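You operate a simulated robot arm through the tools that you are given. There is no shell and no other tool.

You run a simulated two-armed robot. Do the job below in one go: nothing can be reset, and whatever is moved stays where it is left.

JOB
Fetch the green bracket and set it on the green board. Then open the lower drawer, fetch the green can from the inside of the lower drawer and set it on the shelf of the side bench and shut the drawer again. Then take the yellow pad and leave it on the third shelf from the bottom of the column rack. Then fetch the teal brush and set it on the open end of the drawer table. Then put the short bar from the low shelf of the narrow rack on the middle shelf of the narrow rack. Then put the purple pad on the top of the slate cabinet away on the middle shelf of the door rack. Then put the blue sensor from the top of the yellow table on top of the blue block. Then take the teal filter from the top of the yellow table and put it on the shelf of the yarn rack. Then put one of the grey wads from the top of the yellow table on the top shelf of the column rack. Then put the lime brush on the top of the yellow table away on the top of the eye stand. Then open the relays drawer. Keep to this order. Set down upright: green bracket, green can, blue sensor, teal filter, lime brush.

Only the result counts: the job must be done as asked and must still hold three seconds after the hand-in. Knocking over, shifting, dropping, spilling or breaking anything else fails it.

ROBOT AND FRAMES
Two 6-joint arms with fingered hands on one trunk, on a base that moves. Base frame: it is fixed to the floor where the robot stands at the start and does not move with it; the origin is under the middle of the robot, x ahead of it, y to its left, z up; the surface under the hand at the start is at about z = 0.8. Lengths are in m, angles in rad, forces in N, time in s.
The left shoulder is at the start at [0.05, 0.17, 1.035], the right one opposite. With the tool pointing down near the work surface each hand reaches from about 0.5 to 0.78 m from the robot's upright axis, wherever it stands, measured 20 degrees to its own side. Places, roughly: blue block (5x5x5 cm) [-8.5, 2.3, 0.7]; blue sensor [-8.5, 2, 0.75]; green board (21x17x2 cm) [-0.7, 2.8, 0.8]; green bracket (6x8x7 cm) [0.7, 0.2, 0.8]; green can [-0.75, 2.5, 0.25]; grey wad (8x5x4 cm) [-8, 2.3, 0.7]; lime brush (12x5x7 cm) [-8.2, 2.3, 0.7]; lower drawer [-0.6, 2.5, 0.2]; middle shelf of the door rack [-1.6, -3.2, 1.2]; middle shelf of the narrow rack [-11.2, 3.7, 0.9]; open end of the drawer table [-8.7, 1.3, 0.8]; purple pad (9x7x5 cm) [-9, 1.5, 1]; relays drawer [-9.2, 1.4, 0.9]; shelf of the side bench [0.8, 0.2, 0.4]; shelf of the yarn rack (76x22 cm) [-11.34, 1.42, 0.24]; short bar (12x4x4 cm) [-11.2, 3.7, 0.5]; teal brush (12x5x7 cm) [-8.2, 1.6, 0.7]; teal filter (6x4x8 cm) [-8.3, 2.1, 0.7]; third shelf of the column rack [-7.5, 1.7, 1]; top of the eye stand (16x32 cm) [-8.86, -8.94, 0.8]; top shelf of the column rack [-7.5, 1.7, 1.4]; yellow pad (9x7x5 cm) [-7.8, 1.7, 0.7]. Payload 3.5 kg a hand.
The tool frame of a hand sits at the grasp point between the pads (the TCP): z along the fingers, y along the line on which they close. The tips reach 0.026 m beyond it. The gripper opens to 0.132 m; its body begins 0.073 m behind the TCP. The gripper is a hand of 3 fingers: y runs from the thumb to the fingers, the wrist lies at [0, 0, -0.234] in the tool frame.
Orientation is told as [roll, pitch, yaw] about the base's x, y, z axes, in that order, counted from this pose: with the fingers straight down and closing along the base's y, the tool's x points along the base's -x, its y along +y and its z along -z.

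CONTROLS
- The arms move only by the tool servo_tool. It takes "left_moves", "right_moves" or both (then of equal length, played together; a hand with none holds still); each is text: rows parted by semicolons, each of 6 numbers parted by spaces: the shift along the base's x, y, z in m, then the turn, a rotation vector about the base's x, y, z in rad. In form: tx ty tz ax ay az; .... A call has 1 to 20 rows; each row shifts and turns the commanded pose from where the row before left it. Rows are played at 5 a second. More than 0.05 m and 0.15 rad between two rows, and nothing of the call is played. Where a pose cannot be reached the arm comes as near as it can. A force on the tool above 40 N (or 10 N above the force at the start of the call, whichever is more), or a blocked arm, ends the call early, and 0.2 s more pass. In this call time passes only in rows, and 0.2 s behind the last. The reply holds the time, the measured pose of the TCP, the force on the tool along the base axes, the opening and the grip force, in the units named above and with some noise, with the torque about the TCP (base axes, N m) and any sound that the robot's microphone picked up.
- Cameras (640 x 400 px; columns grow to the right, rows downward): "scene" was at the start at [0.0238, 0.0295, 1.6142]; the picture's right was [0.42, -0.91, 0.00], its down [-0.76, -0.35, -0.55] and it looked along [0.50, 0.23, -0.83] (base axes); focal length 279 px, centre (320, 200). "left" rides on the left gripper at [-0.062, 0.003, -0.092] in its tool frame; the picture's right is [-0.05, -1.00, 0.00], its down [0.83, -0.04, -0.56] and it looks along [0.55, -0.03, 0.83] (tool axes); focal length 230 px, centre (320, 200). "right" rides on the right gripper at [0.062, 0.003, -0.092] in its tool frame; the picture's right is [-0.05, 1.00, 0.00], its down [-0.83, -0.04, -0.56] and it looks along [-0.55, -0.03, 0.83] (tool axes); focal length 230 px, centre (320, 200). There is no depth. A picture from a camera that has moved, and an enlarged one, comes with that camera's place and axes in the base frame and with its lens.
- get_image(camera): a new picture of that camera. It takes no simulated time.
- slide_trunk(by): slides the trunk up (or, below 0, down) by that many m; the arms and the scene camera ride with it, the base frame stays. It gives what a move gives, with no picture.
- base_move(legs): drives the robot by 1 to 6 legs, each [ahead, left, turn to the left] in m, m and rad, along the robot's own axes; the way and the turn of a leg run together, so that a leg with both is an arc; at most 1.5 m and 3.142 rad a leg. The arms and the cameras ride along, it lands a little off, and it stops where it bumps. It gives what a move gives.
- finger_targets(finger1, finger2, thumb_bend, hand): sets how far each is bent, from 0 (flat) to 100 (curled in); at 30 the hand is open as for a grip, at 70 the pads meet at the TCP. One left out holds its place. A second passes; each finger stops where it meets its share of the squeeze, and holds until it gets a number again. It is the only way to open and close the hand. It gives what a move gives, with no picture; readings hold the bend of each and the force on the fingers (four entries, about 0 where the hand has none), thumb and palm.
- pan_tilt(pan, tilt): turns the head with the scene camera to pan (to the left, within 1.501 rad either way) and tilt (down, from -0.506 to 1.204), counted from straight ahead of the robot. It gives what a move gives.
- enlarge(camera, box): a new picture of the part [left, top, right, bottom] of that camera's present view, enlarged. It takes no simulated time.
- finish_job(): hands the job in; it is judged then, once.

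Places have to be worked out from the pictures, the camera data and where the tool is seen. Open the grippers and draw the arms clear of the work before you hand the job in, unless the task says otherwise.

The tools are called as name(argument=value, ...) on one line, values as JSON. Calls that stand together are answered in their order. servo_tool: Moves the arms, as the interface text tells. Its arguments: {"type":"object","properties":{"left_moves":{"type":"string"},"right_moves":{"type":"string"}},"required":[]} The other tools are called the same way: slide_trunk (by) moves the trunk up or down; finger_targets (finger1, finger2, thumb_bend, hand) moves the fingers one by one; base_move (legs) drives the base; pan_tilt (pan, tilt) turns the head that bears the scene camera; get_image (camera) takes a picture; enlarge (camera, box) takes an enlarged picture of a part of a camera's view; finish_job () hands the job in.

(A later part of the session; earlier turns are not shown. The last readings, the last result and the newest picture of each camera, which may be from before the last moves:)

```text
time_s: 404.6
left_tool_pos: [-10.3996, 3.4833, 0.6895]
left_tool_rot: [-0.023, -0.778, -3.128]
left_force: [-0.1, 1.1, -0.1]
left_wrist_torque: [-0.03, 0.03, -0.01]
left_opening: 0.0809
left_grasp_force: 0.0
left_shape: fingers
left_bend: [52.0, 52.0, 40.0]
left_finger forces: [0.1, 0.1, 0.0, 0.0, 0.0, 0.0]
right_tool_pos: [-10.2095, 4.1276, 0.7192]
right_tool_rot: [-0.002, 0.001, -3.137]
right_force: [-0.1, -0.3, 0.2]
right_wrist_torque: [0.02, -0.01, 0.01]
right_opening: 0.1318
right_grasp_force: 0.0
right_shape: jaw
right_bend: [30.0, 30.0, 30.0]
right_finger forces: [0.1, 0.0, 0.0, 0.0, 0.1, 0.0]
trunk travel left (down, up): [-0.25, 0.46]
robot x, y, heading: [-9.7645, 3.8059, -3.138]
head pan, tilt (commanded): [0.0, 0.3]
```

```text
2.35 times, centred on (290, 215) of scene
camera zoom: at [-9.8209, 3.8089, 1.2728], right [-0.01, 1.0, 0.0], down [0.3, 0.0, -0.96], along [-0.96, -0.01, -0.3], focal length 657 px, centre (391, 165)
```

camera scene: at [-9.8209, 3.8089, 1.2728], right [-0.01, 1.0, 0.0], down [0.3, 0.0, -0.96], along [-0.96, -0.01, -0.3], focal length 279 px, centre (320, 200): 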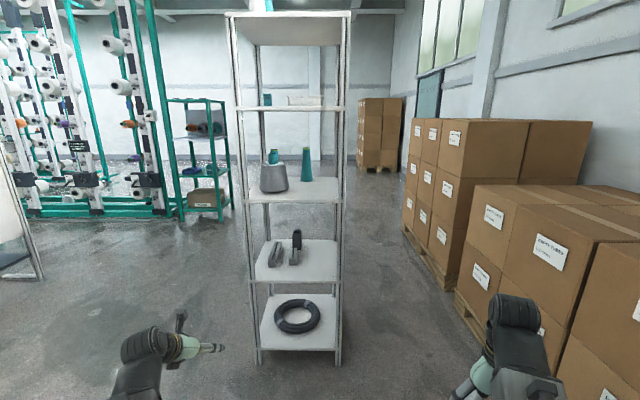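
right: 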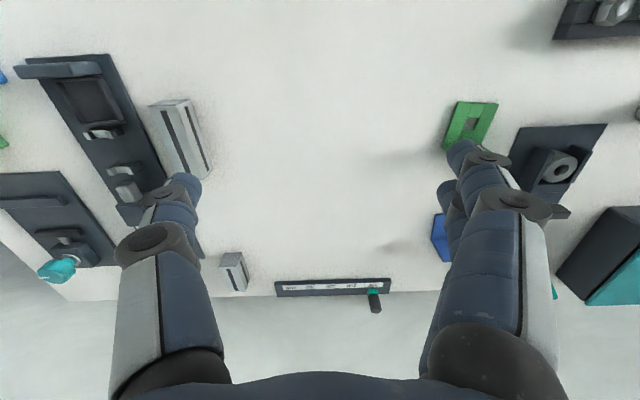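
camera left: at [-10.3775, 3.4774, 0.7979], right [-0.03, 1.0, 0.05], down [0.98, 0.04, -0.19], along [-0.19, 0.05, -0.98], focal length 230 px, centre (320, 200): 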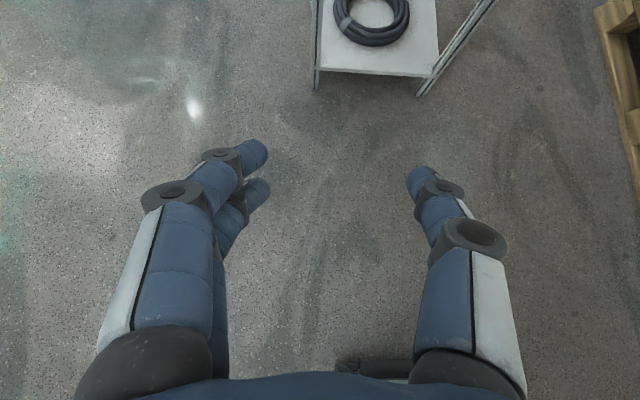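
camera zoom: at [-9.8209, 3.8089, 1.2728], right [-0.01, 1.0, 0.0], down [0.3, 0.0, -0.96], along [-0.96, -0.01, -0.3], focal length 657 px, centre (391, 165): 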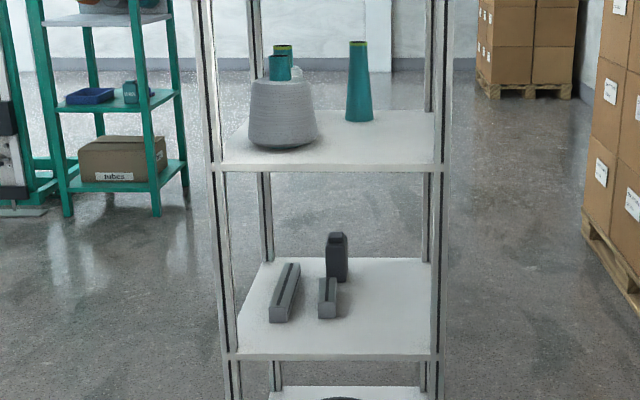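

The short bar lies along x from about -11.12 to -11.23 at y≈3.66 on the low shelf (z≈0.515), with the long bar at y≈3.57 and a can behind. I align the hand laterally, then drive up to the rack.

servo_tool(left_moves="0 0.0354 -0.012 0 0 0;0 0.0354 -0.012 0 0 0;0 0.0354 -0.012 0 0 0;0 0.0354 -0.012 0 0 0;0 0.0354 -0.012 0 0 0")

finger_targets(hand="left", finger1=48, finger2=48, thumb_bend=48)

base_move(legs=[[0.45, 0, 0]])

get_image(camera="left")

pan_tilt(pan=0.0, tilt=0.5)

get_image(camera="scene")

```text
time_s: 405.8
left_tool_pos: [-10.4038, 3.6594, 0.6287]
left_tool_rot: [-0.024, -0.779, -3.128]
left_force: [-0.4, -0.3, -0.2]
left_wrist_torque: [0.02, -0.01, -0.02]
left_opening: 0.081
left_grasp_force: 0.0
left_shape: fingers
left_bend: [52.0, 52.0, 40.0]
left_finger forces: [0.1, 0.1, 0.0, 0.0, 0.0, 0.0]
left hand out of reach, approached as far as the arm can: row 4
right_tool_pos: [-10.2088, 4.1283, 0.7197]
right_tool_rot: [-0.002, 0.001, -3.137]
right_force: [0.1, -0.3, 0.4]
right_wrist_torque: [0.01, 0.02, 0.0]
right_opening: 0.132
right_grasp_force: 0.0
right_shape: jaw
right_bend: [30.0, 30.0, 30.0]
right_finger forces: [0.1, 0.0, 0.1, 0.1, 0.1, 0.0]
trunk travel left (down, up): [-0.25, 0.46]
robot x, y, heading: [-9.7678, 3.8101, -3.139]
head pan, tilt (commanded): [0.0, 0.3]
```

```text
time_s: 406.8
left_tool_pos: [-10.4035, 3.6589, 0.6281]
left_tool_rot: [-0.024, -0.78, -3.131]
left_force: [0.5, -0.1, -0.2]
left_wrist_torque: [-0.01, -0.03, -0.01]
left_opening: 0.0747
left_grasp_force: 0.0
left_shape: fingers
left_bend: [48.0, 48.0, 48.0]
left_finger forces: [0.0, 0.0, 0.1, 0.0, 0.0, 0.0]
right_tool_pos: [-10.2098, 4.1292, 0.7187]
right_tool_rot: [-0.003, 0.0, -3.139]
right_force: [-0.2, -0.5, -0.1]
right_wrist_torque: [-0.01, 0.01, -0.01]
right_opening: 0.132
right_grasp_force: 0.1
right_shape: jaw
right_bend: [30.0, 30.0, 30.0]
right_finger forces: [0.0, 0.0, 0.1, 0.0, 0.0, 0.1]
trunk travel left (down, up): [-0.25, 0.46]
robot x, y, heading: [-9.7685, 3.8123, -3.135]
head pan, tilt (commanded): [0.0, 0.3]
```

```text
time_s: 409.5
left_tool_pos: [-10.8519, 3.6527, 0.6284]
left_tool_rot: [-0.024, -0.781, -3.126]
left_force: [0.5, -0.5, 0.3]
left_wrist_torque: [0.03, 0.02, -0.01]
left_opening: 0.0744
left_grasp_force: 0.1
left_shape: fingers
left_bend: [48.0, 48.0, 48.0]
left_finger forces: [0.0, 0.0, 0.0, 0.0, 0.0, 0.0]
right_tool_pos: [-10.6596, 4.1233, 0.7186]
right_tool_rot: [-0.001, 0.0, -3.133]
right_force: [-0.1, 0.3, -0.4]
right_wrist_torque: [0.02, 0.01, -0.02]
right_opening: 0.1321
right_grasp_force: 0.1
right_shape: jaw
right_bend: [30.0, 30.0, 30.0]
right_finger forces: [0.0, 0.1, 0.0, 0.0, 0.0, 0.0]
trunk travel left (down, up): [-0.25, 0.46]
robot x, y, heading: [-10.2174, 3.806, -3.126]
head pan, tilt (commanded): [0.0, 0.3]
```

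```text
taken
camera left: at [-10.8307, 3.6466, 0.7372], right [-0.04, 1.0, 0.05], down [0.98, 0.05, -0.19], along [-0.19, 0.04, -0.98], focal length 230 px, centre (320, 200)
```

left: 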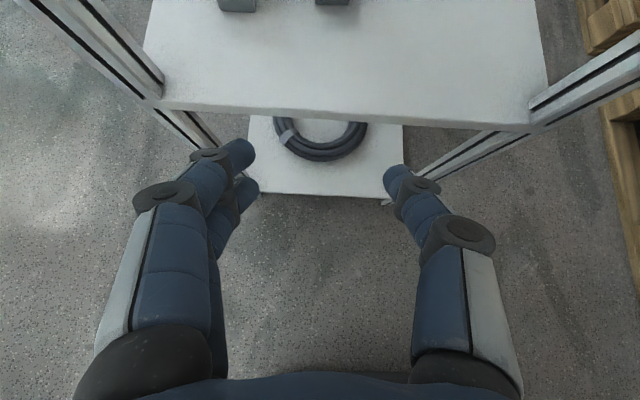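

```text
time_s: 410.2
left_tool_pos: [-10.8528, 3.6516, 0.628]
left_tool_rot: [-0.022, -0.78, -3.124]
left_force: [-0.6, -0.4, -0.4]
left_wrist_torque: [0.04, 0.0, 0.03]
left_opening: 0.0745
left_grasp_force: 0.1
left_shape: fingers
left_bend: [48.0, 48.0, 48.0]
left_finger forces: [0.0, 0.1, 0.0, 0.0, 0.0, 0.0]
right_tool_pos: [-10.6612, 4.1227, 0.7194]
right_tool_rot: [-0.001, 0.002, -3.133]
right_force: [0.4, -0.8, 0.7]
right_wrist_torque: [0.01, 0.02, 0.01]
right_opening: 0.1319
right_grasp_force: 0.2
right_shape: jaw
right_bend: [30.0, 30.0, 30.0]
right_finger forces: [0.0, 0.0, 0.0, 0.1, 0.0, 0.0]
trunk travel left (down, up): [-0.25, 0.46]
robot x, y, heading: [-10.2177, 3.8054, -3.133]
head pan, tilt (commanded): [0.0, 0.499]
```

```text
taken
camera scene: at [-10.2681, 3.8051, 1.2544], right [-0.01, 1.0, 0.0], down [0.48, 0.01, -0.88], along [-0.88, -0.01, -0.48], focal length 279 px, centre (320, 200)
```

scene: 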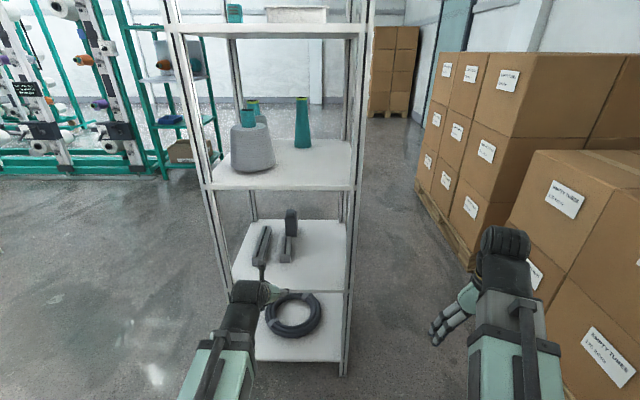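

Bar front end measured at (-11.11, 3.660). Driving 0.15 m further so the hand enters above the low shelf.

base_move(legs=[[0.15, 0, -0.008]])

get_image(camera="left")

```text
time_s: 411.6
left_tool_pos: [-11.005, 3.6555, 0.6281]
left_tool_rot: [-0.022, -0.78, -3.132]
left_force: [0.7, -0.4, 0.6]
left_wrist_torque: [0.01, 0.0, 0.0]
left_opening: 0.0744
left_grasp_force: 0.1
left_shape: fingers
left_bend: [48.0, 48.0, 48.0]
left_finger forces: [0.0, 0.1, 0.0, 0.1, 0.0, 0.0]
right_tool_pos: [-10.808, 4.1246, 0.7194]
right_tool_rot: [-0.002, 0.0, -3.142]
right_force: [-0.3, 0.8, -0.7]
right_wrist_torque: [0.01, 0.01, -0.01]
right_opening: 0.1319
right_grasp_force: 0.1
right_shape: jaw
right_bend: [30.0, 30.0, 30.0]
right_finger forces: [0.0, 0.0, 0.0, 0.1, 0.0, 0.0]
trunk travel left (down, up): [-0.25, 0.46]
robot x, y, heading: [-10.3694, 3.8051, -3.136]
head pan, tilt (commanded): [0.0, 0.499]
```

```text
taken
camera left: at [-10.9834, 3.6507, 0.7372], right [-0.03, 1.0, 0.05], down [0.98, 0.04, -0.19], along [-0.19, 0.05, -0.98], focal length 230 px, centre (320, 200)
```

left: 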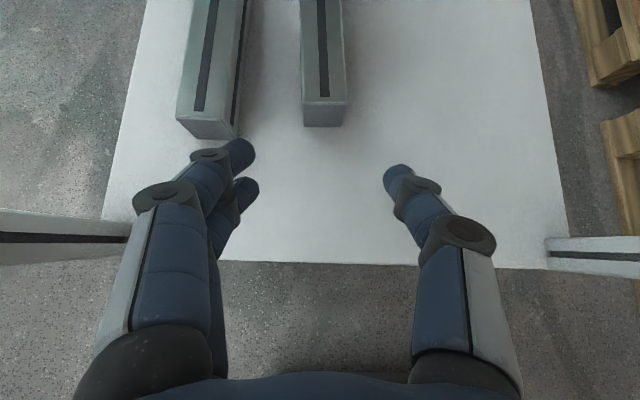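

Short bar centre line y≈3.662, front end x≈-11.11. I narrow the opening slightly, align y, and advance over the bar.

finger_targets(hand="left", finger1=51, finger2=51, thumb_bend=51)

servo_tool(left_moves="-0.03 0.003 0 0 0 0;-0.03 0.003 0 0 0 0;-0.035 0 0 0 0 0;-0.035 0 0 0 0 0;-0.03 0 0 0 0 0;0 0 -0.03 0 0 0")

get_image(camera="left")

```text
time_s: 412.6
left_tool_pos: [-11.0054, 3.6563, 0.6288]
left_tool_rot: [-0.022, -0.778, -3.132]
left_force: [0.0, -0.2, 0.0]
left_wrist_torque: [0.0, 0.02, 0.01]
left_opening: 0.0652
left_grasp_force: 0.2
left_shape: fingers
left_bend: [51.0, 51.0, 51.0]
left_finger forces: [0.1, 0.0, 0.0, 0.0, 0.1, 0.0]
right_tool_pos: [-10.8091, 4.1254, 0.7183]
right_tool_rot: [-0.002, -0.001, -3.143]
right_force: [0.2, -0.5, 0.4]
right_wrist_torque: [-0.01, -0.01, 0.02]
right_opening: 0.132
right_grasp_force: 0.0
right_shape: jaw
right_bend: [30.0, 30.0, 30.0]
right_finger forces: [0.0, 0.1, 0.0, 0.0, 0.0, 0.0]
trunk travel left (down, up): [-0.25, 0.46]
robot x, y, heading: [-10.3635, 3.8062, -3.14]
head pan, tilt (commanded): [0.0, 0.499]
```

```text
time_s: 414.0
left_tool_pos: [-11.1635, 3.6638, 0.597]
left_tool_rot: [-0.02, -0.779, -3.131]
left_force: [-0.4, -0.1, -0.5]
left_wrist_torque: [0.02, -0.01, -0.05]
left_opening: 0.065
left_grasp_force: 0.0
left_shape: fingers
left_bend: [51.0, 51.0, 51.0]
left_finger forces: [0.0, 0.0, 0.1, 0.0, 0.0, 0.0]
right_tool_pos: [-10.81, 4.1244, 0.7189]
right_tool_rot: [-0.003, 0.001, -3.142]
right_force: [-0.7, 0.1, -0.1]
right_wrist_torque: [-0.02, 0.02, -0.01]
right_opening: 0.1318
right_grasp_force: 0.1
right_shape: jaw
right_bend: [30.0, 30.0, 30.0]
right_finger forces: [0.0, 0.1, 0.1, 0.1, 0.1, 0.0]
trunk travel left (down, up): [-0.25, 0.46]
robot x, y, heading: [-10.3671, 3.8052, -3.143]
head pan, tilt (commanded): [0.0, 0.499]
```

```text
taken
camera left: at [-11.142, 3.6579, 0.7071], right [-0.03, 1.0, 0.05], down [0.98, 0.04, -0.19], along [-0.19, 0.05, -0.98], focal length 230 px, centre (320, 200)
```

left: 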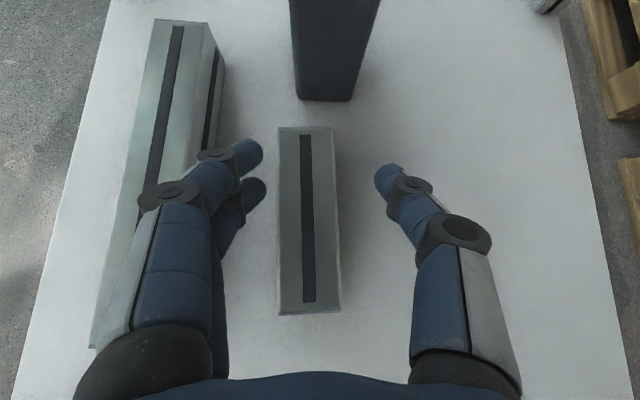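

Bar centre is (-11.161, 3.658). Small y correction and lowering to TCP z≈0.548, then closing.

servo_tool(left_moves="0.002 -0.005 -0.02 0 0 0;0 0 -0.015 0 0 0;0 0 -0.013 0 0 0")

get_image(camera="left")

```text
time_s: 414.8
left_tool_pos: [-11.1616, 3.658, 0.5556]
left_tool_rot: [-0.022, -0.786, -3.133]
left_force: [1.4, -0.3, 18.0]
left_wrist_torque: [-0.8, 0.18, 0.0]
left_opening: 0.0651
left_grasp_force: 9.6
left_shape: fingers
left_bend: [51.0, 53.0, 51.0]
left_finger forces: [0.0, 18.9, 0.0, 0.0, 0.1, 0.1]
right_tool_pos: [-10.809, 4.1244, 0.7191]
right_tool_rot: [0.0, 0.001, -3.142]
right_force: [-0.1, 0.3, -0.5]
right_wrist_torque: [0.02, 0.03, -0.02]
right_opening: 0.132
right_grasp_force: 0.0
right_shape: jaw
right_bend: [30.0, 30.0, 30.0]
right_finger forces: [0.1, 0.0, 0.0, 0.0, 0.1, 0.0]
trunk travel left (down, up): [-0.25, 0.46]
robot x, y, heading: [-10.3711, 3.8026, -3.142]
head pan, tilt (commanded): [0.0, 0.499]
```

```text
taken
camera left: at [-11.1397, 3.6532, 0.6636], right [-0.03, 1.0, 0.05], down [0.98, 0.04, -0.2], along [-0.2, 0.04, -0.98], focal length 230 px, centre (320, 200)
```

left: 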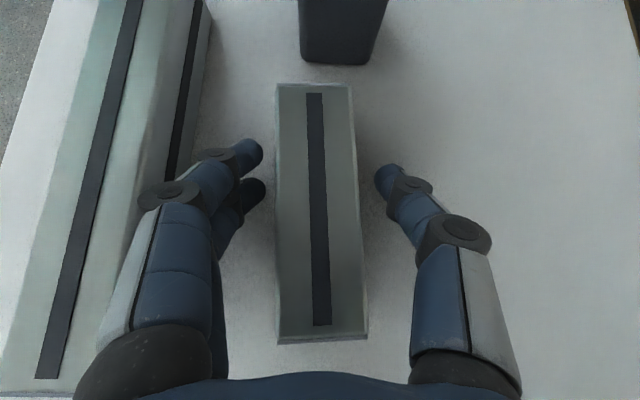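

Finger 2 touched the shelf (z≈0.525), so I raise 8 mm and close on the bar.

servo_tool(left_moves="0 0 0.009 0 0 0")

finger_targets(hand="left", finger1=75, finger2=75, thumb_bend=75)

get_image(camera="left")

```text
time_s: 415.2
left_tool_pos: [-11.1617, 3.6586, 0.5566]
left_tool_rot: [-0.024, -0.775, -3.132]
left_force: [-0.4, 0.0, 0.4]
left_wrist_torque: [-0.02, -0.01, 0.0]
left_opening: 0.0649
left_grasp_force: 0.0
left_shape: fingers
left_bend: [51.0, 51.0, 51.0]
left_finger forces: [0.1, 0.0, 0.1, 0.0, 0.1, 0.1]
right_tool_pos: [-10.8092, 4.1251, 0.7188]
right_tool_rot: [-0.002, 0.0, -3.143]
right_force: [0.6, -0.2, 0.8]
right_wrist_torque: [0.0, -0.03, 0.0]
right_opening: 0.1318
right_grasp_force: 0.1
right_shape: jaw
right_bend: [30.0, 30.0, 30.0]
right_finger forces: [0.0, 0.0, 0.1, 0.0, 0.0, 0.1]
trunk travel left (down, up): [-0.25, 0.46]
robot x, y, heading: [-10.3674, 3.8083, -3.137]
head pan, tilt (commanded): [0.0, 0.499]
```

```text
time_s: 416.2
left_tool_pos: [-11.1614, 3.6594, 0.5596]
left_tool_rot: [-0.024, -0.778, -3.131]
left_force: [0.3, 0.2, 0.2]
left_wrist_torque: [0.01, -0.02, 0.0]
left_opening: 0.0373
left_grasp_force: 22.3
left_shape: fingers
left_bend: [61.0, 61.0, 64.0]
left_finger forces: [11.2, 10.8, 0.0, 0.0, 22.1, 0.0]
right_tool_pos: [-10.8091, 4.1252, 0.7192]
right_tool_rot: [-0.003, 0.003, -3.141]
right_force: [-0.2, -0.2, -0.2]
right_wrist_torque: [-0.03, 0.0, 0.01]
right_opening: 0.132
right_grasp_force: 0.0
right_shape: jaw
right_bend: [30.0, 30.0, 30.0]
right_finger forces: [0.0, 0.0, 0.1, 0.0, 0.0, 0.0]
trunk travel left (down, up): [-0.25, 0.46]
robot x, y, heading: [-10.3713, 3.8053, -3.138]
head pan, tilt (commanded): [0.0, 0.499]
```

```text
taken
camera left: at [-11.1408, 3.6524, 0.6677], right [-0.03, 1.0, 0.05], down [0.98, 0.04, -0.19], along [-0.19, 0.05, -0.98], focal length 230 px, centre (320, 200)
```

left: 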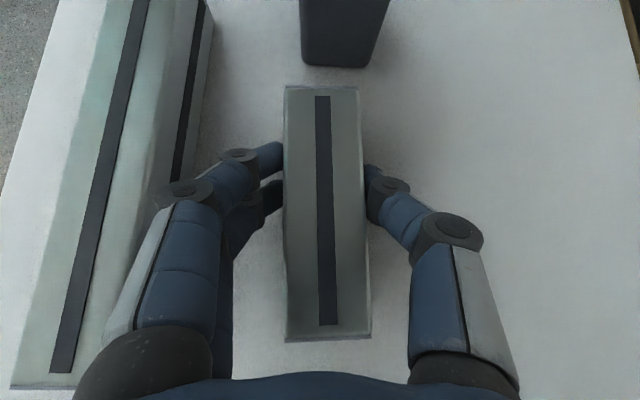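

Secure grip (22 N, both fingers and thumb). Lifting and withdrawing from the low shelf.

servo_tool(left_moves="0 0 0.02 0 0 0;0 0 0.025 0 0 0;0 0 0.025 0 0 0;0.04 0 0 0 0 0;0.04 0 0 0 0 0;0.04 0 0 0 0 0;0.035 0 0 0 0 0")

base_move(legs=[[-0.25, 0, 0]])

get_image(camera="left")

```text
time_s: 417.8
left_tool_pos: [-11.0074, 3.6539, 0.6305]
left_tool_rot: [-0.022, -0.778, -3.132]
left_force: [0.2, 0.8, -1.3]
left_wrist_torque: [-0.03, 0.0, -0.01]
left_opening: 0.0377
left_grasp_force: 22.0
left_shape: fingers
left_bend: [61.0, 61.0, 64.0]
left_finger forces: [11.2, 10.8, 0.0, 0.1, 21.9, 0.0]
right_tool_pos: [-10.8095, 4.125, 0.7196]
right_tool_rot: [-0.001, 0.001, -3.141]
right_force: [-0.5, 0.2, -0.7]
right_wrist_torque: [-0.01, 0.02, 0.02]
right_opening: 0.1318
right_grasp_force: 0.1
right_shape: jaw
right_bend: [30.0, 30.0, 30.0]
right_finger forces: [0.0, 0.1, 0.0, 0.0, 0.0, 0.0]
trunk travel left (down, up): [-0.25, 0.46]
robot x, y, heading: [-10.3684, 3.8058, -3.138]
head pan, tilt (commanded): [0.0, 0.499]
```

```text
time_s: 419.6
left_tool_pos: [-10.7626, 3.6555, 0.631]
left_tool_rot: [-0.022, -0.779, -3.131]
left_force: [-0.4, 0.3, -1.9]
left_wrist_torque: [-0.02, 0.01, -0.01]
left_opening: 0.0377
left_grasp_force: 22.0
left_shape: fingers
left_bend: [61.0, 61.0, 64.0]
left_finger forces: [11.2, 10.9, 0.0, 0.0, 21.9, 0.0]
right_tool_pos: [-10.5633, 4.125, 0.7197]
right_tool_rot: [-0.002, 0.003, -3.139]
right_force: [-0.1, -0.4, -0.2]
right_wrist_torque: [0.0, -0.03, -0.01]
right_opening: 0.1319
right_grasp_force: 0.1
right_shape: jaw
right_bend: [30.0, 30.0, 30.0]
right_finger forces: [0.1, 0.1, 0.0, 0.0, 0.1, 0.0]
trunk travel left (down, up): [-0.25, 0.46]
robot x, y, heading: [-10.1224, 3.8032, -3.134]
head pan, tilt (commanded): [0.0, 0.499]
```

```text
taken
camera left: at [-10.7407, 3.6496, 0.7397], right [-0.03, 1.0, 0.05], down [0.98, 0.04, -0.19], along [-0.19, 0.05, -0.98], focal length 230 px, centre (320, 200)
```

left: 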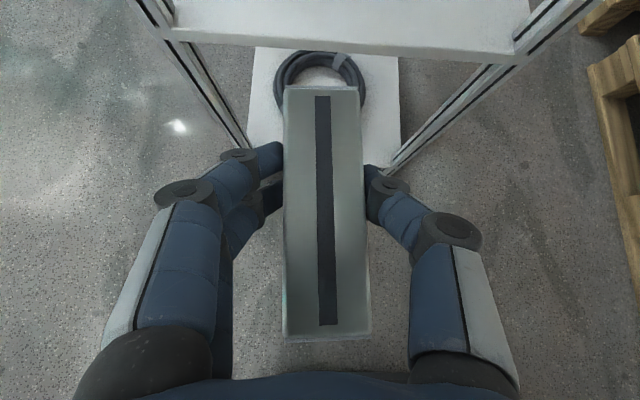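

Bar is out. I raise the trunk 0.37 m to the middle-shelf height and shift right 0.11 m to face the free right-hand part of that shelf.

slide_trunk(by=0.37)

base_move(legs=[[0, -0.11, 0]])

get_image(camera="scene")

get_image(camera="left")

```text
time_s: 423.1
left_tool_pos: [-10.7618, 3.6553, 1.0008]
left_tool_rot: [-0.022, -0.778, -3.131]
left_force: [0.2, 1.0, -2.0]
left_wrist_torque: [-0.01, 0.0, -0.05]
left_opening: 0.0377
left_grasp_force: 21.9
left_shape: fingers
left_bend: [61.0, 61.0, 64.0]
left_finger forces: [11.1, 10.8, 0.0, 0.0, 22.0, 0.0]
right_tool_pos: [-10.5658, 4.1263, 1.0887]
right_tool_rot: [-0.001, 0.001, -3.141]
right_force: [0.3, -0.1, 0.1]
right_wrist_torque: [0.02, 0.0, 0.0]
right_opening: 0.1318
right_grasp_force: 0.1
right_shape: jaw
right_bend: [30.0, 30.0, 30.0]
right_finger forces: [0.0, 0.1, 0.0, 0.1, 0.0, 0.1]
trunk travel left (down, up): [-0.62, 0.09]
robot x, y, heading: [-10.1217, 3.8041, -3.136]
head pan, tilt (commanded): [0.0, 0.499]
```

```text
time_s: 424.3
left_tool_pos: [-10.7624, 3.7659, 1.0009]
left_tool_rot: [-0.02, -0.778, -3.133]
left_force: [-0.1, 0.2, -1.5]
left_wrist_torque: [-0.06, 0.02, 0.01]
left_opening: 0.0377
left_grasp_force: 22.1
left_shape: fingers
left_bend: [61.0, 61.0, 64.0]
left_finger forces: [11.2, 10.8, 0.1, 0.0, 22.1, 0.0]
right_tool_pos: [-10.5649, 4.2361, 1.0883]
right_tool_rot: [0.0, 0.001, -3.139]
right_force: [-0.4, 0.0, -0.4]
right_wrist_torque: [-0.05, 0.02, 0.02]
right_opening: 0.1319
right_grasp_force: 0.0
right_shape: jaw
right_bend: [30.0, 30.0, 30.0]
right_finger forces: [0.0, 0.1, 0.0, 0.1, 0.0, 0.0]
trunk travel left (down, up): [-0.62, 0.09]
robot x, y, heading: [-10.1225, 3.9152, -3.136]
head pan, tilt (commanded): [0.0, 0.499]
```

```text
taken
camera scene: at [-10.1747, 3.917, 1.6244], right [0.0, 1.0, 0.0], down [0.48, 0.0, -0.88], along [-0.88, 0.0, -0.48], focal length 279 px, centre (320, 200)
```

scene: 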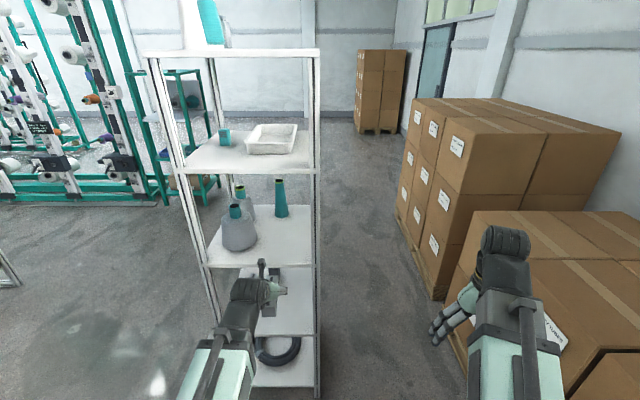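

```text
taken
camera left: at [-10.7411, 3.7606, 1.11], right [-0.03, 1.0, 0.05], down [0.98, 0.04, -0.19], along [-0.19, 0.04, -0.98], focal length 230 px, centre (320, 200)
```

left: 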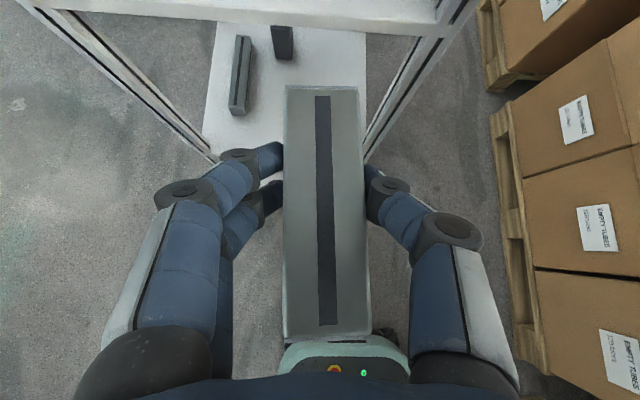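

Driving forward so the bar enters above the middle shelf.

base_move(legs=[[0.25, 0, 0]])

get_image(camera="left")

get_image(camera="scene")

```text
time_s: 426.1
left_tool_pos: [-11.0062, 3.7641, 1.0004]
left_tool_rot: [-0.023, -0.777, -3.132]
left_force: [-0.1, -0.1, -2.3]
left_wrist_torque: [0.0, -0.03, 0.02]
left_opening: 0.0379
left_grasp_force: 21.5
left_shape: fingers
left_bend: [61.0, 61.0, 64.0]
left_finger forces: [11.3, 10.8, 0.0, 0.0, 21.9, 0.0]
right_tool_pos: [-10.8102, 4.2358, 1.0883]
right_tool_rot: [0.0, 0.001, -3.14]
right_force: [-0.1, 0.0, -0.1]
right_wrist_torque: [-0.01, -0.01, 0.01]
right_opening: 0.1319
right_grasp_force: 0.0
right_shape: jaw
right_bend: [30.0, 30.0, 30.0]
right_finger forces: [0.1, 0.0, 0.0, 0.1, 0.0, 0.0]
trunk travel left (down, up): [-0.62, 0.09]
robot x, y, heading: [-10.3643, 3.9136, -3.14]
head pan, tilt (commanded): [0.0, 0.499]
```

```text
taken
camera left: at [-10.9854, 3.7582, 1.1091], right [-0.03, 1.0, 0.05], down [0.98, 0.04, -0.19], along [-0.19, 0.05, -0.98], focal length 230 px, centre (320, 200)
```

left: 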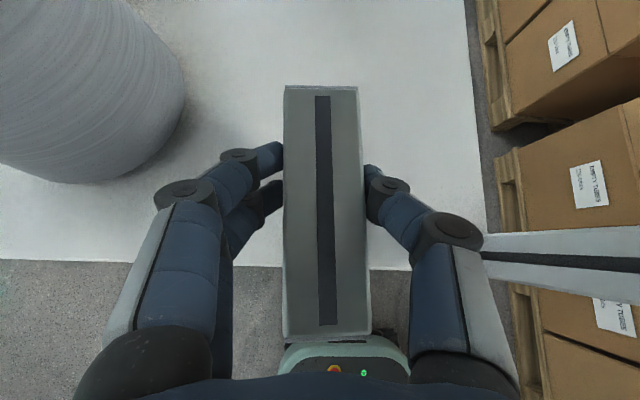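

```text
taken
camera scene: at [-10.4195, 3.9137, 1.6243], right [0.0, 1.0, 0.0], down [0.48, 0.0, -0.88], along [-0.88, 0.0, -0.48], focal length 279 px, centre (320, 200)
```

scene: 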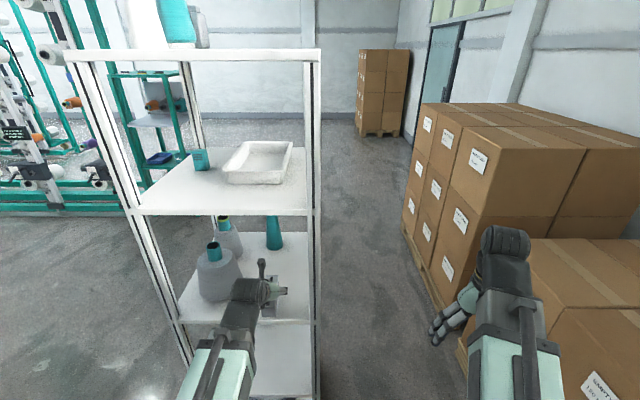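

Bar is above the middle shelf, clear of the cones and the post. Moving 11 cm further in and lowering in small steps.

servo_tool(left_moves="-0.04 0 0 0 0 0;-0.04 0 0 0 0 0;-0.035 0 -0.01 0 0 0;0 0 -0.008 0 0 0;0 0 -0.006 0 0 0")

servo_tool(left_moves="0 0 -0.005 0 0 0;0 0 -0.004 0 0 0")

get_image(camera="left")

```text
time_s: 427.3
left_tool_pos: [-11.123, 3.7644, 0.9767]
left_tool_rot: [-0.024, -0.778, -3.132]
left_force: [1.2, -0.1, -1.5]
left_wrist_torque: [0.03, -0.02, 0.01]
left_opening: 0.0378
left_grasp_force: 22.0
left_shape: fingers
left_bend: [61.0, 61.0, 64.0]
left_finger forces: [11.2, 10.8, 0.0, 0.0, 22.0, 0.0]
right_tool_pos: [-10.8079, 4.2329, 1.0881]
right_tool_rot: [-0.002, 0.003, -3.139]
right_force: [0.5, 0.1, -0.9]
right_wrist_torque: [-0.01, -0.06, -0.01]
right_opening: 0.132
right_grasp_force: 0.0
right_shape: jaw
right_bend: [30.0, 30.0, 30.0]
right_finger forces: [0.0, 0.0, 0.0, 0.1, 0.0, 0.1]
trunk travel left (down, up): [-0.62, 0.09]
robot x, y, heading: [-10.3649, 3.9136, -3.137]
head pan, tilt (commanded): [0.0, 0.499]
```

```text
time_s: 427.9
left_tool_pos: [-11.1209, 3.7637, 0.9673]
left_tool_rot: [-0.023, -0.778, -3.132]
left_force: [0.2, 0.2, -0.9]
left_wrist_torque: [0.0, 0.02, -0.02]
left_opening: 0.0377
left_grasp_force: 22.7
left_shape: fingers
left_bend: [61.0, 61.0, 64.0]
left_finger forces: [11.2, 10.8, 0.0, 0.0, 22.0, 0.1]
right_tool_pos: [-10.8078, 4.2341, 1.0909]
right_tool_rot: [-0.002, 0.002, -3.139]
right_force: [-0.4, -0.2, -0.1]
right_wrist_torque: [-0.01, -0.02, 0.0]
right_opening: 0.1319
right_grasp_force: 0.1
right_shape: jaw
right_bend: [30.0, 30.0, 30.0]
right_finger forces: [0.0, 0.0, 0.1, 0.0, 0.1, 0.1]
trunk travel left (down, up): [-0.62, 0.09]
robot x, y, heading: [-10.3655, 3.9105, -3.14]
head pan, tilt (commanded): [0.0, 0.499]
```

```text
taken
camera left: at [-11.0997, 3.7582, 1.0766], right [-0.03, 1.0, 0.05], down [0.98, 0.04, -0.19], along [-0.19, 0.05, -0.98], focal length 230 px, centre (320, 200)
```

left: 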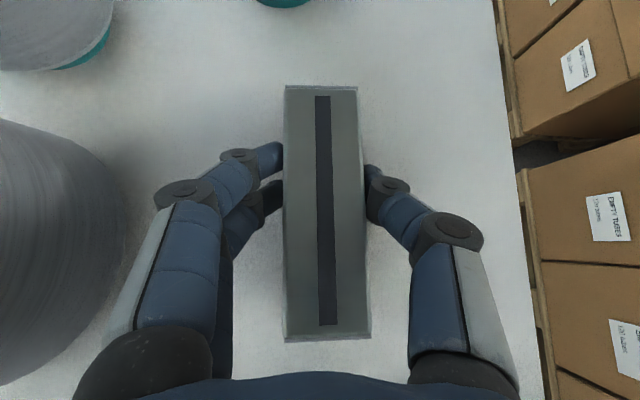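

Still the bar's weight only; continuing down by 3 mm steps until contact.

servo_tool(left_moves="0 0 -0.003 0 0 0;0 0 -0.003 0 0 0;0 0 -0.003 0 0 0")

```text
time_s: 428.7
left_tool_pos: [-11.1207, 3.7642, 0.9595]
left_tool_rot: [-0.025, -0.781, -3.132]
left_force: [0.0, 0.3, -2.6]
left_wrist_torque: [0.02, 0.0, -0.05]
left_opening: 0.0377
left_grasp_force: 22.0
left_shape: fingers
left_bend: [61.0, 61.0, 64.0]
left_finger forces: [11.2, 10.8, 0.0, 0.1, 22.0, 0.0]
right_tool_pos: [-10.8076, 4.2336, 1.089]
right_tool_rot: [-0.001, 0.002, -3.141]
right_force: [-0.6, 0.1, 0.3]
right_wrist_torque: [0.01, 0.01, -0.01]
right_opening: 0.1317
right_grasp_force: 0.0
right_shape: jaw
right_bend: [30.0, 30.0, 30.0]
right_finger forces: [0.0, 0.0, 0.1, 0.0, 0.0, 0.0]
trunk travel left (down, up): [-0.62, 0.09]
robot x, y, heading: [-10.3701, 3.9126, -3.141]
head pan, tilt (commanded): [0.0, 0.499]
```

No contact yet at 0.9595. Lowering further in 3 mm steps.

servo_tool(left_moves="0 0 -0.003 0 0 0;0 0 -0.003 0 0 0")

```text
time_s: 429.3
left_tool_pos: [-11.121, 3.7626, 0.9569]
left_tool_rot: [-0.022, -0.786, -3.131]
left_force: [-3.2, 0.7, 13.1]
left_wrist_torque: [0.06, 0.21, 0.03]
left_opening: 0.0376
left_grasp_force: 22.5
left_shape: fingers
left_bend: [61.0, 62.0, 64.0]
left_finger forces: [11.2, 11.4, 0.1, 0.1, 23.1, 0.0]
right_tool_pos: [-10.8072, 4.2337, 1.0891]
right_tool_rot: [0.0, 0.0, -3.14]
right_force: [-0.3, 0.0, 0.3]
right_wrist_torque: [0.03, 0.0, -0.03]
right_opening: 0.1322
right_grasp_force: 0.1
right_shape: jaw
right_bend: [30.0, 30.0, 30.0]
right_finger forces: [0.1, 0.0, 0.0, 0.1, 0.1, 0.1]
trunk travel left (down, up): [-0.62, 0.09]
robot x, y, heading: [-10.3671, 3.915, -3.137]
head pan, tilt (commanded): [0.0, 0.499]
```

The bar touches the shelf (13 N). Easing 2 mm and releasing.

servo_tool(left_moves="0 0 0.003 0 0 0")

finger_targets(hand="left", finger1=50, finger2=50, thumb_bend=50)

get_image(camera="left")

```text
time_s: 429.7
left_tool_pos: [-11.1207, 3.7625, 0.9557]
left_tool_rot: [-0.023, -0.781, -3.131]
left_force: [-4.5, 0.2, 8.2]
left_wrist_torque: [0.06, 0.21, 0.01]
left_opening: 0.0378
left_grasp_force: 22.3
left_shape: fingers
left_bend: [61.0, 62.0, 64.0]
left_finger forces: [10.9, 11.0, 0.0, 0.0, 23.0, 0.0]
right_tool_pos: [-10.8073, 4.2333, 1.0891]
right_tool_rot: [-0.001, 0.0, -3.139]
right_force: [0.2, -0.2, 0.1]
right_wrist_torque: [0.01, 0.0, -0.02]
right_opening: 0.1319
right_grasp_force: 0.0
right_shape: jaw
right_bend: [30.0, 30.0, 30.0]
right_finger forces: [0.0, 0.0, 0.0, 0.0, 0.1, 0.1]
trunk travel left (down, up): [-0.62, 0.09]
robot x, y, heading: [-10.3681, 3.9146, -3.136]
head pan, tilt (commanded): [0.0, 0.499]
```

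```text
time_s: 430.7
left_tool_pos: [-11.1204, 3.7631, 0.9552]
left_tool_rot: [-0.023, -0.781, -3.131]
left_force: [0.2, 0.8, 2.9]
left_wrist_torque: [-0.07, 0.03, 0.01]
left_opening: 0.067
left_grasp_force: 1.4
left_shape: fingers
left_bend: [50.0, 52.0, 50.0]
left_finger forces: [0.0, 3.0, 0.0, 0.1, 0.0, 0.0]
right_tool_pos: [-10.8091, 4.234, 1.09]
right_tool_rot: [-0.002, -0.001, -3.139]
right_force: [0.5, 0.1, 0.3]
right_wrist_torque: [0.0, 0.01, -0.01]
right_opening: 0.132
right_grasp_force: 0.0
right_shape: jaw
right_bend: [30.0, 30.0, 30.0]
right_finger forces: [0.0, 0.0, 0.0, 0.0, 0.0, 0.0]
trunk travel left (down, up): [-0.62, 0.09]
robot x, y, heading: [-10.3616, 3.9176, -3.135]
head pan, tilt (commanded): [0.0, 0.499]
```

```text
taken
camera left: at [-11.0987, 3.7579, 1.0643], right [-0.03, 1.0, 0.05], down [0.98, 0.04, -0.19], along [-0.19, 0.05, -0.98], focal length 230 px, centre (320, 200)
```

left: 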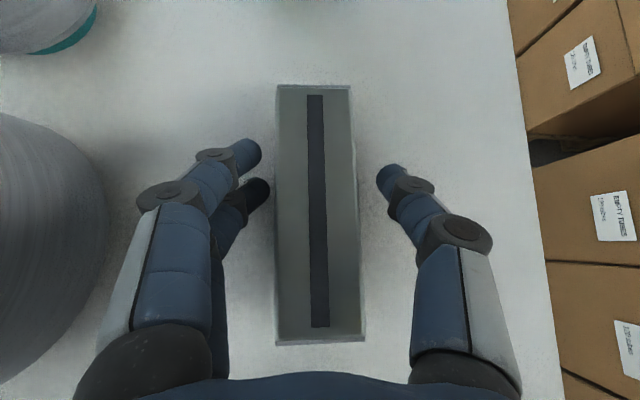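

The bar lies flat on the middle shelf. Raising the hand and withdrawing.

servo_tool(left_moves="0 0 0.02 0 0 0;0 0 0.03 0 0 0;0.04 0 0 0 0 0;0.04 0 0 0 0 0;0.035 0 0 0 0 0")

base_move(legs=[[-0.6, 0, 0]])

pan_tilt(pan=0.2, tilt=0.4)

get_image(camera="scene")

```text
time_s: 431.9
left_tool_pos: [-11.0054, 3.7635, 1.006]
left_tool_rot: [-0.024, -0.779, -3.13]
left_force: [0.0, -0.1, -0.4]
left_wrist_torque: [-0.02, 0.02, -0.01]
left_opening: 0.0669
left_grasp_force: 0.1
left_shape: fingers
left_bend: [50.0, 50.0, 50.0]
left_finger forces: [0.0, 0.0, 0.0, 0.0, 0.0, 0.0]
right_tool_pos: [-10.8084, 4.2335, 1.0886]
right_tool_rot: [-0.002, 0.0, -3.14]
right_force: [0.2, 0.0, -0.2]
right_wrist_torque: [0.02, -0.02, -0.01]
right_opening: 0.132
right_grasp_force: 0.1
right_shape: jaw
right_bend: [30.0, 30.0, 30.0]
right_finger forces: [0.0, 0.2, 0.1, 0.0, 0.0, 0.0]
trunk travel left (down, up): [-0.62, 0.09]
robot x, y, heading: [-10.3639, 3.9109, -3.138]
head pan, tilt (commanded): [0.0, 0.499]
```

```text
time_s: 435.3
left_tool_pos: [-10.414, 3.7646, 1.0056]
left_tool_rot: [-0.023, -0.78, -3.131]
left_force: [0.1, 0.0, 0.1]
left_wrist_torque: [-0.01, 0.03, -0.01]
left_opening: 0.067
left_grasp_force: 0.1
left_shape: fingers
left_bend: [50.0, 50.0, 50.0]
left_finger forces: [0.1, 0.0, 0.0, 0.1, 0.1, 0.1]
right_tool_pos: [-10.215, 4.2365, 1.0887]
right_tool_rot: [-0.002, 0.001, -3.14]
right_force: [0.4, 0.5, 0.5]
right_wrist_torque: [0.02, 0.02, 0.01]
right_opening: 0.1321
right_grasp_force: 0.0
right_shape: jaw
right_bend: [30.0, 30.0, 30.0]
right_finger forces: [0.1, 0.0, 0.1, 0.0, 0.0, 0.0]
trunk travel left (down, up): [-0.62, 0.09]
robot x, y, heading: [-9.7746, 3.9146, -3.137]
head pan, tilt (commanded): [0.0, 0.499]
```

```text
time_s: 436.0
left_tool_pos: [-10.4156, 3.7655, 1.0066]
left_tool_rot: [-0.023, -0.778, -3.132]
left_force: [0.1, -0.4, -1.0]
left_wrist_torque: [0.02, -0.02, -0.01]
left_opening: 0.0673
left_grasp_force: 0.1
left_shape: fingers
left_bend: [50.0, 50.0, 50.0]
left_finger forces: [0.0, 0.0, 0.1, 0.0, 0.0, 0.0]
right_tool_pos: [-10.2147, 4.2354, 1.089]
right_tool_rot: [-0.002, 0.002, -3.139]
right_force: [0.6, -0.9, -0.5]
right_wrist_torque: [-0.01, 0.01, 0.0]
right_opening: 0.1319
right_grasp_force: 0.1
right_shape: jaw
right_bend: [30.0, 30.0, 30.0]
right_finger forces: [0.0, 0.0, 0.1, 0.1, 0.1, 0.1]
trunk travel left (down, up): [-0.62, 0.09]
robot x, y, heading: [-9.7732, 3.9139, -3.135]
head pan, tilt (commanded): [0.201, 0.4]
```

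```text
taken
camera scene: at [-9.8255, 3.8975, 1.6335], right [-0.2, 0.98, 0.0], down [0.38, 0.08, -0.92], along [-0.9, -0.19, -0.39], focal length 279 px, centre (320, 200)
```

scene: 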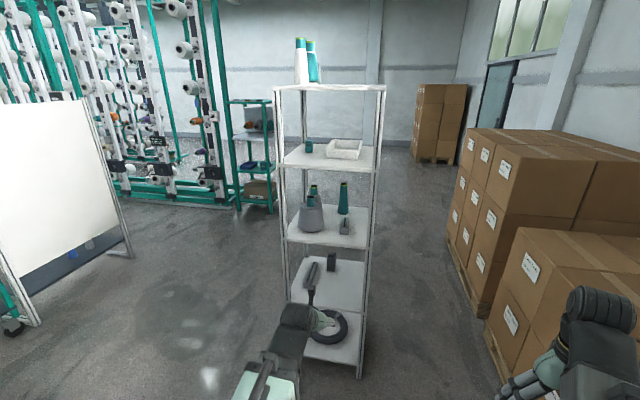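

The short bar is on the middle shelf. Next is the purple pad on the slate cabinet near (-9.02, 1.49). I raise the hand, turn, and drive behind the drawer table again.

servo_tool(left_moves="0 0 0.045 0 0 0;0 0 0.045 0 0 0;0 0 0.045 0 0 0;0 0 0.045 0 0 0")

base_move(legs=[[0, 0, 1.566], [0, 0.55, 0], [0.9, 0, 0], [0.6, 0, 0]])

pan_tilt(pan=0.1, tilt=0.75)

get_image(camera="scene")

get_image(camera="left")

```text
time_s: 437.0
left_tool_pos: [-10.4142, 3.7696, 1.1854]
left_tool_rot: [-0.022, -0.778, -3.132]
left_force: [0.9, 0.1, 1.0]
left_wrist_torque: [0.04, -0.01, 0.01]
left_opening: 0.0673
left_grasp_force: 0.2
left_shape: fingers
left_bend: [50.0, 50.0, 50.0]
left_finger forces: [0.1, 0.0, 0.1, 0.0, 0.0, 0.1]
right_tool_pos: [-10.216, 4.2357, 1.0901]
right_tool_rot: [-0.002, -0.002, -3.14]
right_force: [1.2, 0.6, 0.3]
right_wrist_torque: [0.01, -0.02, 0.04]
right_opening: 0.132
right_grasp_force: 0.1
right_shape: jaw
right_bend: [30.0, 30.0, 30.0]
right_finger forces: [0.0, 0.0, 0.1, 0.0, 0.0, 0.1]
trunk travel left (down, up): [-0.62, 0.09]
robot x, y, heading: [-9.7737, 3.9189, -3.135]
head pan, tilt (commanded): [0.201, 0.4]
```

```text
time_s: 451.4
left_tool_pos: [-9.1095, 1.7622, 1.1856]
left_tool_rot: [-0.024, -0.777, -1.579]
left_force: [-0.4, -0.2, 0.0]
left_wrist_torque: [0.01, 0.02, 0.01]
left_opening: 0.0673
left_grasp_force: 0.1
left_shape: fingers
left_bend: [50.0, 50.0, 50.0]
left_finger forces: [0.1, 0.0, 0.0, 0.0, 0.0, 0.1]
right_tool_pos: [-9.5706, 1.969, 1.0894]
right_tool_rot: [-0.001, 0.0, -1.59]
right_force: [0.5, 1.4, 0.2]
right_wrist_torque: [0.0, 0.02, -0.03]
right_opening: 0.1319
right_grasp_force: 0.1
right_shape: jaw
right_bend: [30.0, 30.0, 30.0]
right_finger forces: [0.0, 0.0, 0.0, 0.0, 0.0, 0.1]
trunk travel left (down, up): [-0.62, 0.09]
robot x, y, heading: [-9.2418, 2.4081, -1.592]
head pan, tilt (commanded): [0.201, 0.4]
```

```text
time_s: 452.2
left_tool_pos: [-9.1083, 1.7626, 1.1865]
left_tool_rot: [-0.023, -0.777, -1.58]
left_force: [-0.1, 0.4, 1.2]
left_wrist_torque: [0.03, -0.01, -0.01]
left_opening: 0.0672
left_grasp_force: 0.0
left_shape: fingers
left_bend: [50.0, 50.0, 50.0]
left_finger forces: [0.1, 0.0, 0.0, 0.0, 0.0, 0.0]
right_tool_pos: [-9.5709, 1.9698, 1.0894]
right_tool_rot: [-0.002, 0.003, -1.589]
right_force: [-1.0, 0.5, -0.8]
right_wrist_torque: [0.01, 0.01, 0.0]
right_opening: 0.132
right_grasp_force: 0.0
right_shape: jaw
right_bend: [30.0, 30.0, 30.0]
right_finger forces: [0.1, 0.0, 0.0, 0.1, 0.0, 0.0]
trunk travel left (down, up): [-0.62, 0.09]
robot x, y, heading: [-9.2435, 2.4019, -1.589]
head pan, tilt (commanded): [0.099, 0.75]
```

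```text
taken
camera scene: at [-9.2353, 2.3614, 1.6025], right [-1.0, -0.08, 0.0], down [-0.06, 0.68, -0.73], along [0.06, -0.73, -0.68], focal length 279 px, centre (320, 200)
```

scene: 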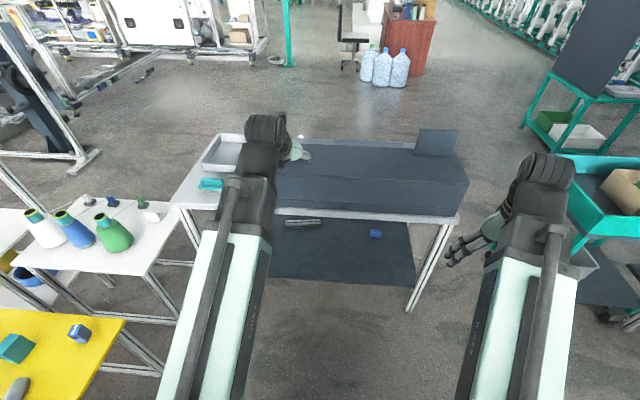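

```text
taken
camera left: at [-9.1026, 1.7831, 1.2946], right [-1.0, -0.01, 0.05], down [-0.02, 0.98, -0.19], along [-0.05, -0.19, -0.98], focal length 230 px, centre (320, 200)
```

left: 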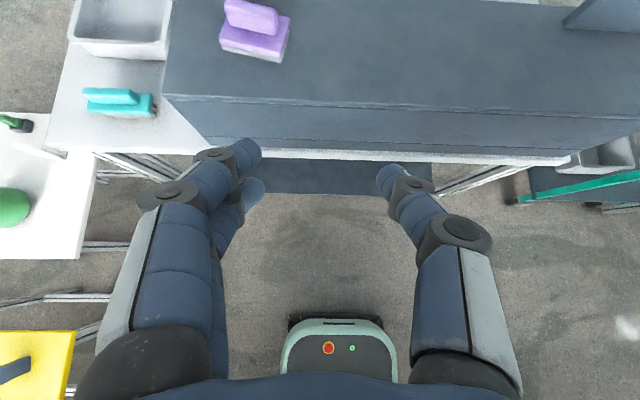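

The purple pad sits at about (-9.018, 1.478) on the cabinet top (z≈0.985), ridge roughly along x. For the later shelf placement I want the ridge pointing away from me, so I'll first grasp it from above, rotate it 90° on the cabinet top, and re-grasp with the tilted hand. Reorienting the hand now.

servo_tool(left_moves="0 0 0 0.131 0 0;0 0 0 0.131 0 0;0 0 0 0.131 0 0;0 0 0 0.131 0 0;0 0 0 0.131 0 0;0 0 0 0.131 0 0;0 0 0 0 0 -0.1346;0 0 0 0 0 -0.1346;0 0 0 0 0 -0.1346;0 0 0 0 0 -0.1346;0 0 0 0 0 -0.1346;0 0 0 0 0 -0.1346;0 0 0 0 0 -0.1346;0 0 0 0 0 -0.1346;0 0 0 0 0 -0.1346;0 0 0 0 0 -0.1346;0 0 0 0 0 -0.1346;0 0 0 0 0 -0.1346;0 0 0 0 0 -0.1346")

base_move(legs=[[0.26, 0, 0]])

get_image(camera="left")

```text
time_s: 456.2
left_tool_pos: [-9.1107, 1.7549, 1.1691]
left_tool_rot: [-0.021, 0.009, 2.954]
left_force: [0.3, 0.3, -0.1]
left_wrist_torque: [0.03, 0.0, 0.01]
left_opening: 0.0672
left_grasp_force: 0.1
left_shape: fingers
left_bend: [50.0, 50.0, 50.0]
left_finger forces: [0.0, 0.0, 0.1, 0.0, 0.1, 0.0]
left hand out of reach, approached as far as the arm can: row 6, 8, 10, 12
right_tool_pos: [-9.5714, 1.9692, 1.0892]
right_tool_rot: [0.0, 0.001, -1.59]
right_force: [0.0, -0.6, 0.4]
right_wrist_torque: [-0.02, 0.03, -0.05]
right_opening: 0.1318
right_grasp_force: 0.1
right_shape: jaw
right_bend: [30.0, 30.0, 30.0]
right_finger forces: [0.0, 0.0, 0.0, 0.0, 0.1, 0.1]
trunk travel left (down, up): [-0.62, 0.09]
robot x, y, heading: [-9.2445, 2.4028, -1.585]
head pan, tilt (commanded): [0.099, 0.75]
```

```text
time_s: 458.1
left_tool_pos: [-9.1149, 1.4929, 1.169]
left_tool_rot: [-0.022, 0.009, 2.955]
left_force: [-0.2, 0.0, 0.1]
left_wrist_torque: [0.03, -0.02, 0.0]
left_opening: 0.0672
left_grasp_force: 0.0
left_shape: fingers
left_bend: [50.0, 50.0, 50.0]
left_finger forces: [0.0, 0.0, 0.0, 0.0, 0.0, 0.0]
right_tool_pos: [-9.5756, 1.7063, 1.0882]
right_tool_rot: [-0.002, 0.0, -1.591]
right_force: [0.2, -0.3, -0.8]
right_wrist_torque: [0.01, 0.01, 0.0]
right_opening: 0.1322
right_grasp_force: 0.1
right_shape: jaw
right_bend: [30.0, 30.0, 30.0]
right_finger forces: [0.0, 0.1, 0.0, 0.1, 0.0, 0.0]
trunk travel left (down, up): [-0.62, 0.09]
robot x, y, heading: [-9.2471, 2.1418, -1.591]
head pan, tilt (commanded): [0.099, 0.75]
```

```text
taken
camera left: at [-9.1762, 1.4978, 1.261], right [0.13, 0.99, 0.02], down [0.82, -0.12, 0.56], along [0.56, -0.06, -0.83], focal length 230 px, centre (320, 200)
```

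left: 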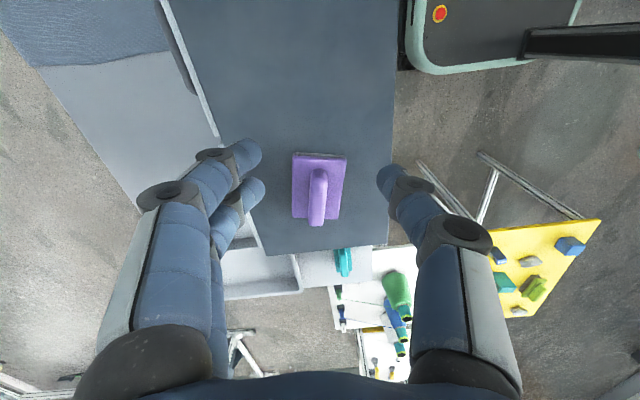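

The hand's closing axis is now square to the ridge. Ridge centre ≈(-9.018, 1.479). Moving above it and descending partway.

servo_tool(left_moves="0.032 -0.005 0 0.011 -0.005 0;0.032 -0.005 0 0.01 -0.004 0;0.032 -0.0045 0 0 0 0;0 0 -0.04 0 0 0;0 0 -0.04 0 0 0")

get_image(camera="left")

```text
time_s: 459.2
left_tool_pos: [-9.018, 1.4789, 1.0889]
left_tool_rot: [-0.042, 0.014, 2.955]
left_force: [0.8, 0.5, 0.7]
left_wrist_torque: [-0.01, 0.01, 0.02]
left_opening: 0.067
left_grasp_force: 0.0
left_shape: fingers
left_bend: [50.0, 50.0, 50.0]
left_finger forces: [0.0, 0.0, 0.1, 0.0, 0.0, 0.0]
right_tool_pos: [-9.5758, 1.708, 1.0901]
right_tool_rot: [-0.002, 0.002, -1.59]
right_force: [0.7, -0.4, 0.7]
right_wrist_torque: [-0.02, 0.0, 0.0]
right_opening: 0.1319
right_grasp_force: 0.1
right_shape: jaw
right_bend: [30.0, 30.0, 30.0]
right_finger forces: [0.1, 0.0, 0.0, 0.0, 0.1, 0.1]
trunk travel left (down, up): [-0.62, 0.09]
robot x, y, heading: [-9.2434, 2.1411, -1.588]
head pan, tilt (commanded): [0.099, 0.75]
```

```text
taken
camera left: at [-9.0802, 1.4822, 1.1808], right [0.13, 0.99, 0.04], down [0.81, -0.13, 0.57], along [0.57, -0.04, -0.82], focal length 230 px, centre (320, 200)
```

left: 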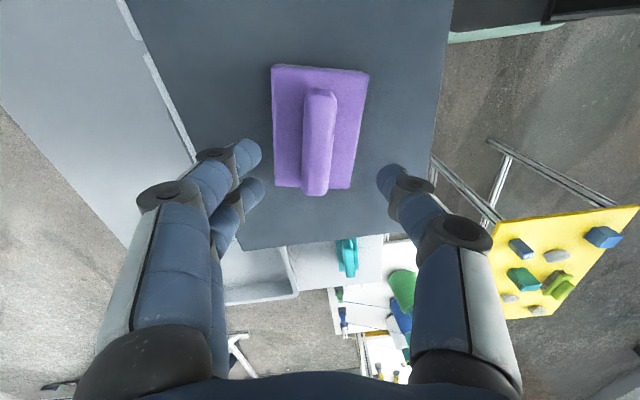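

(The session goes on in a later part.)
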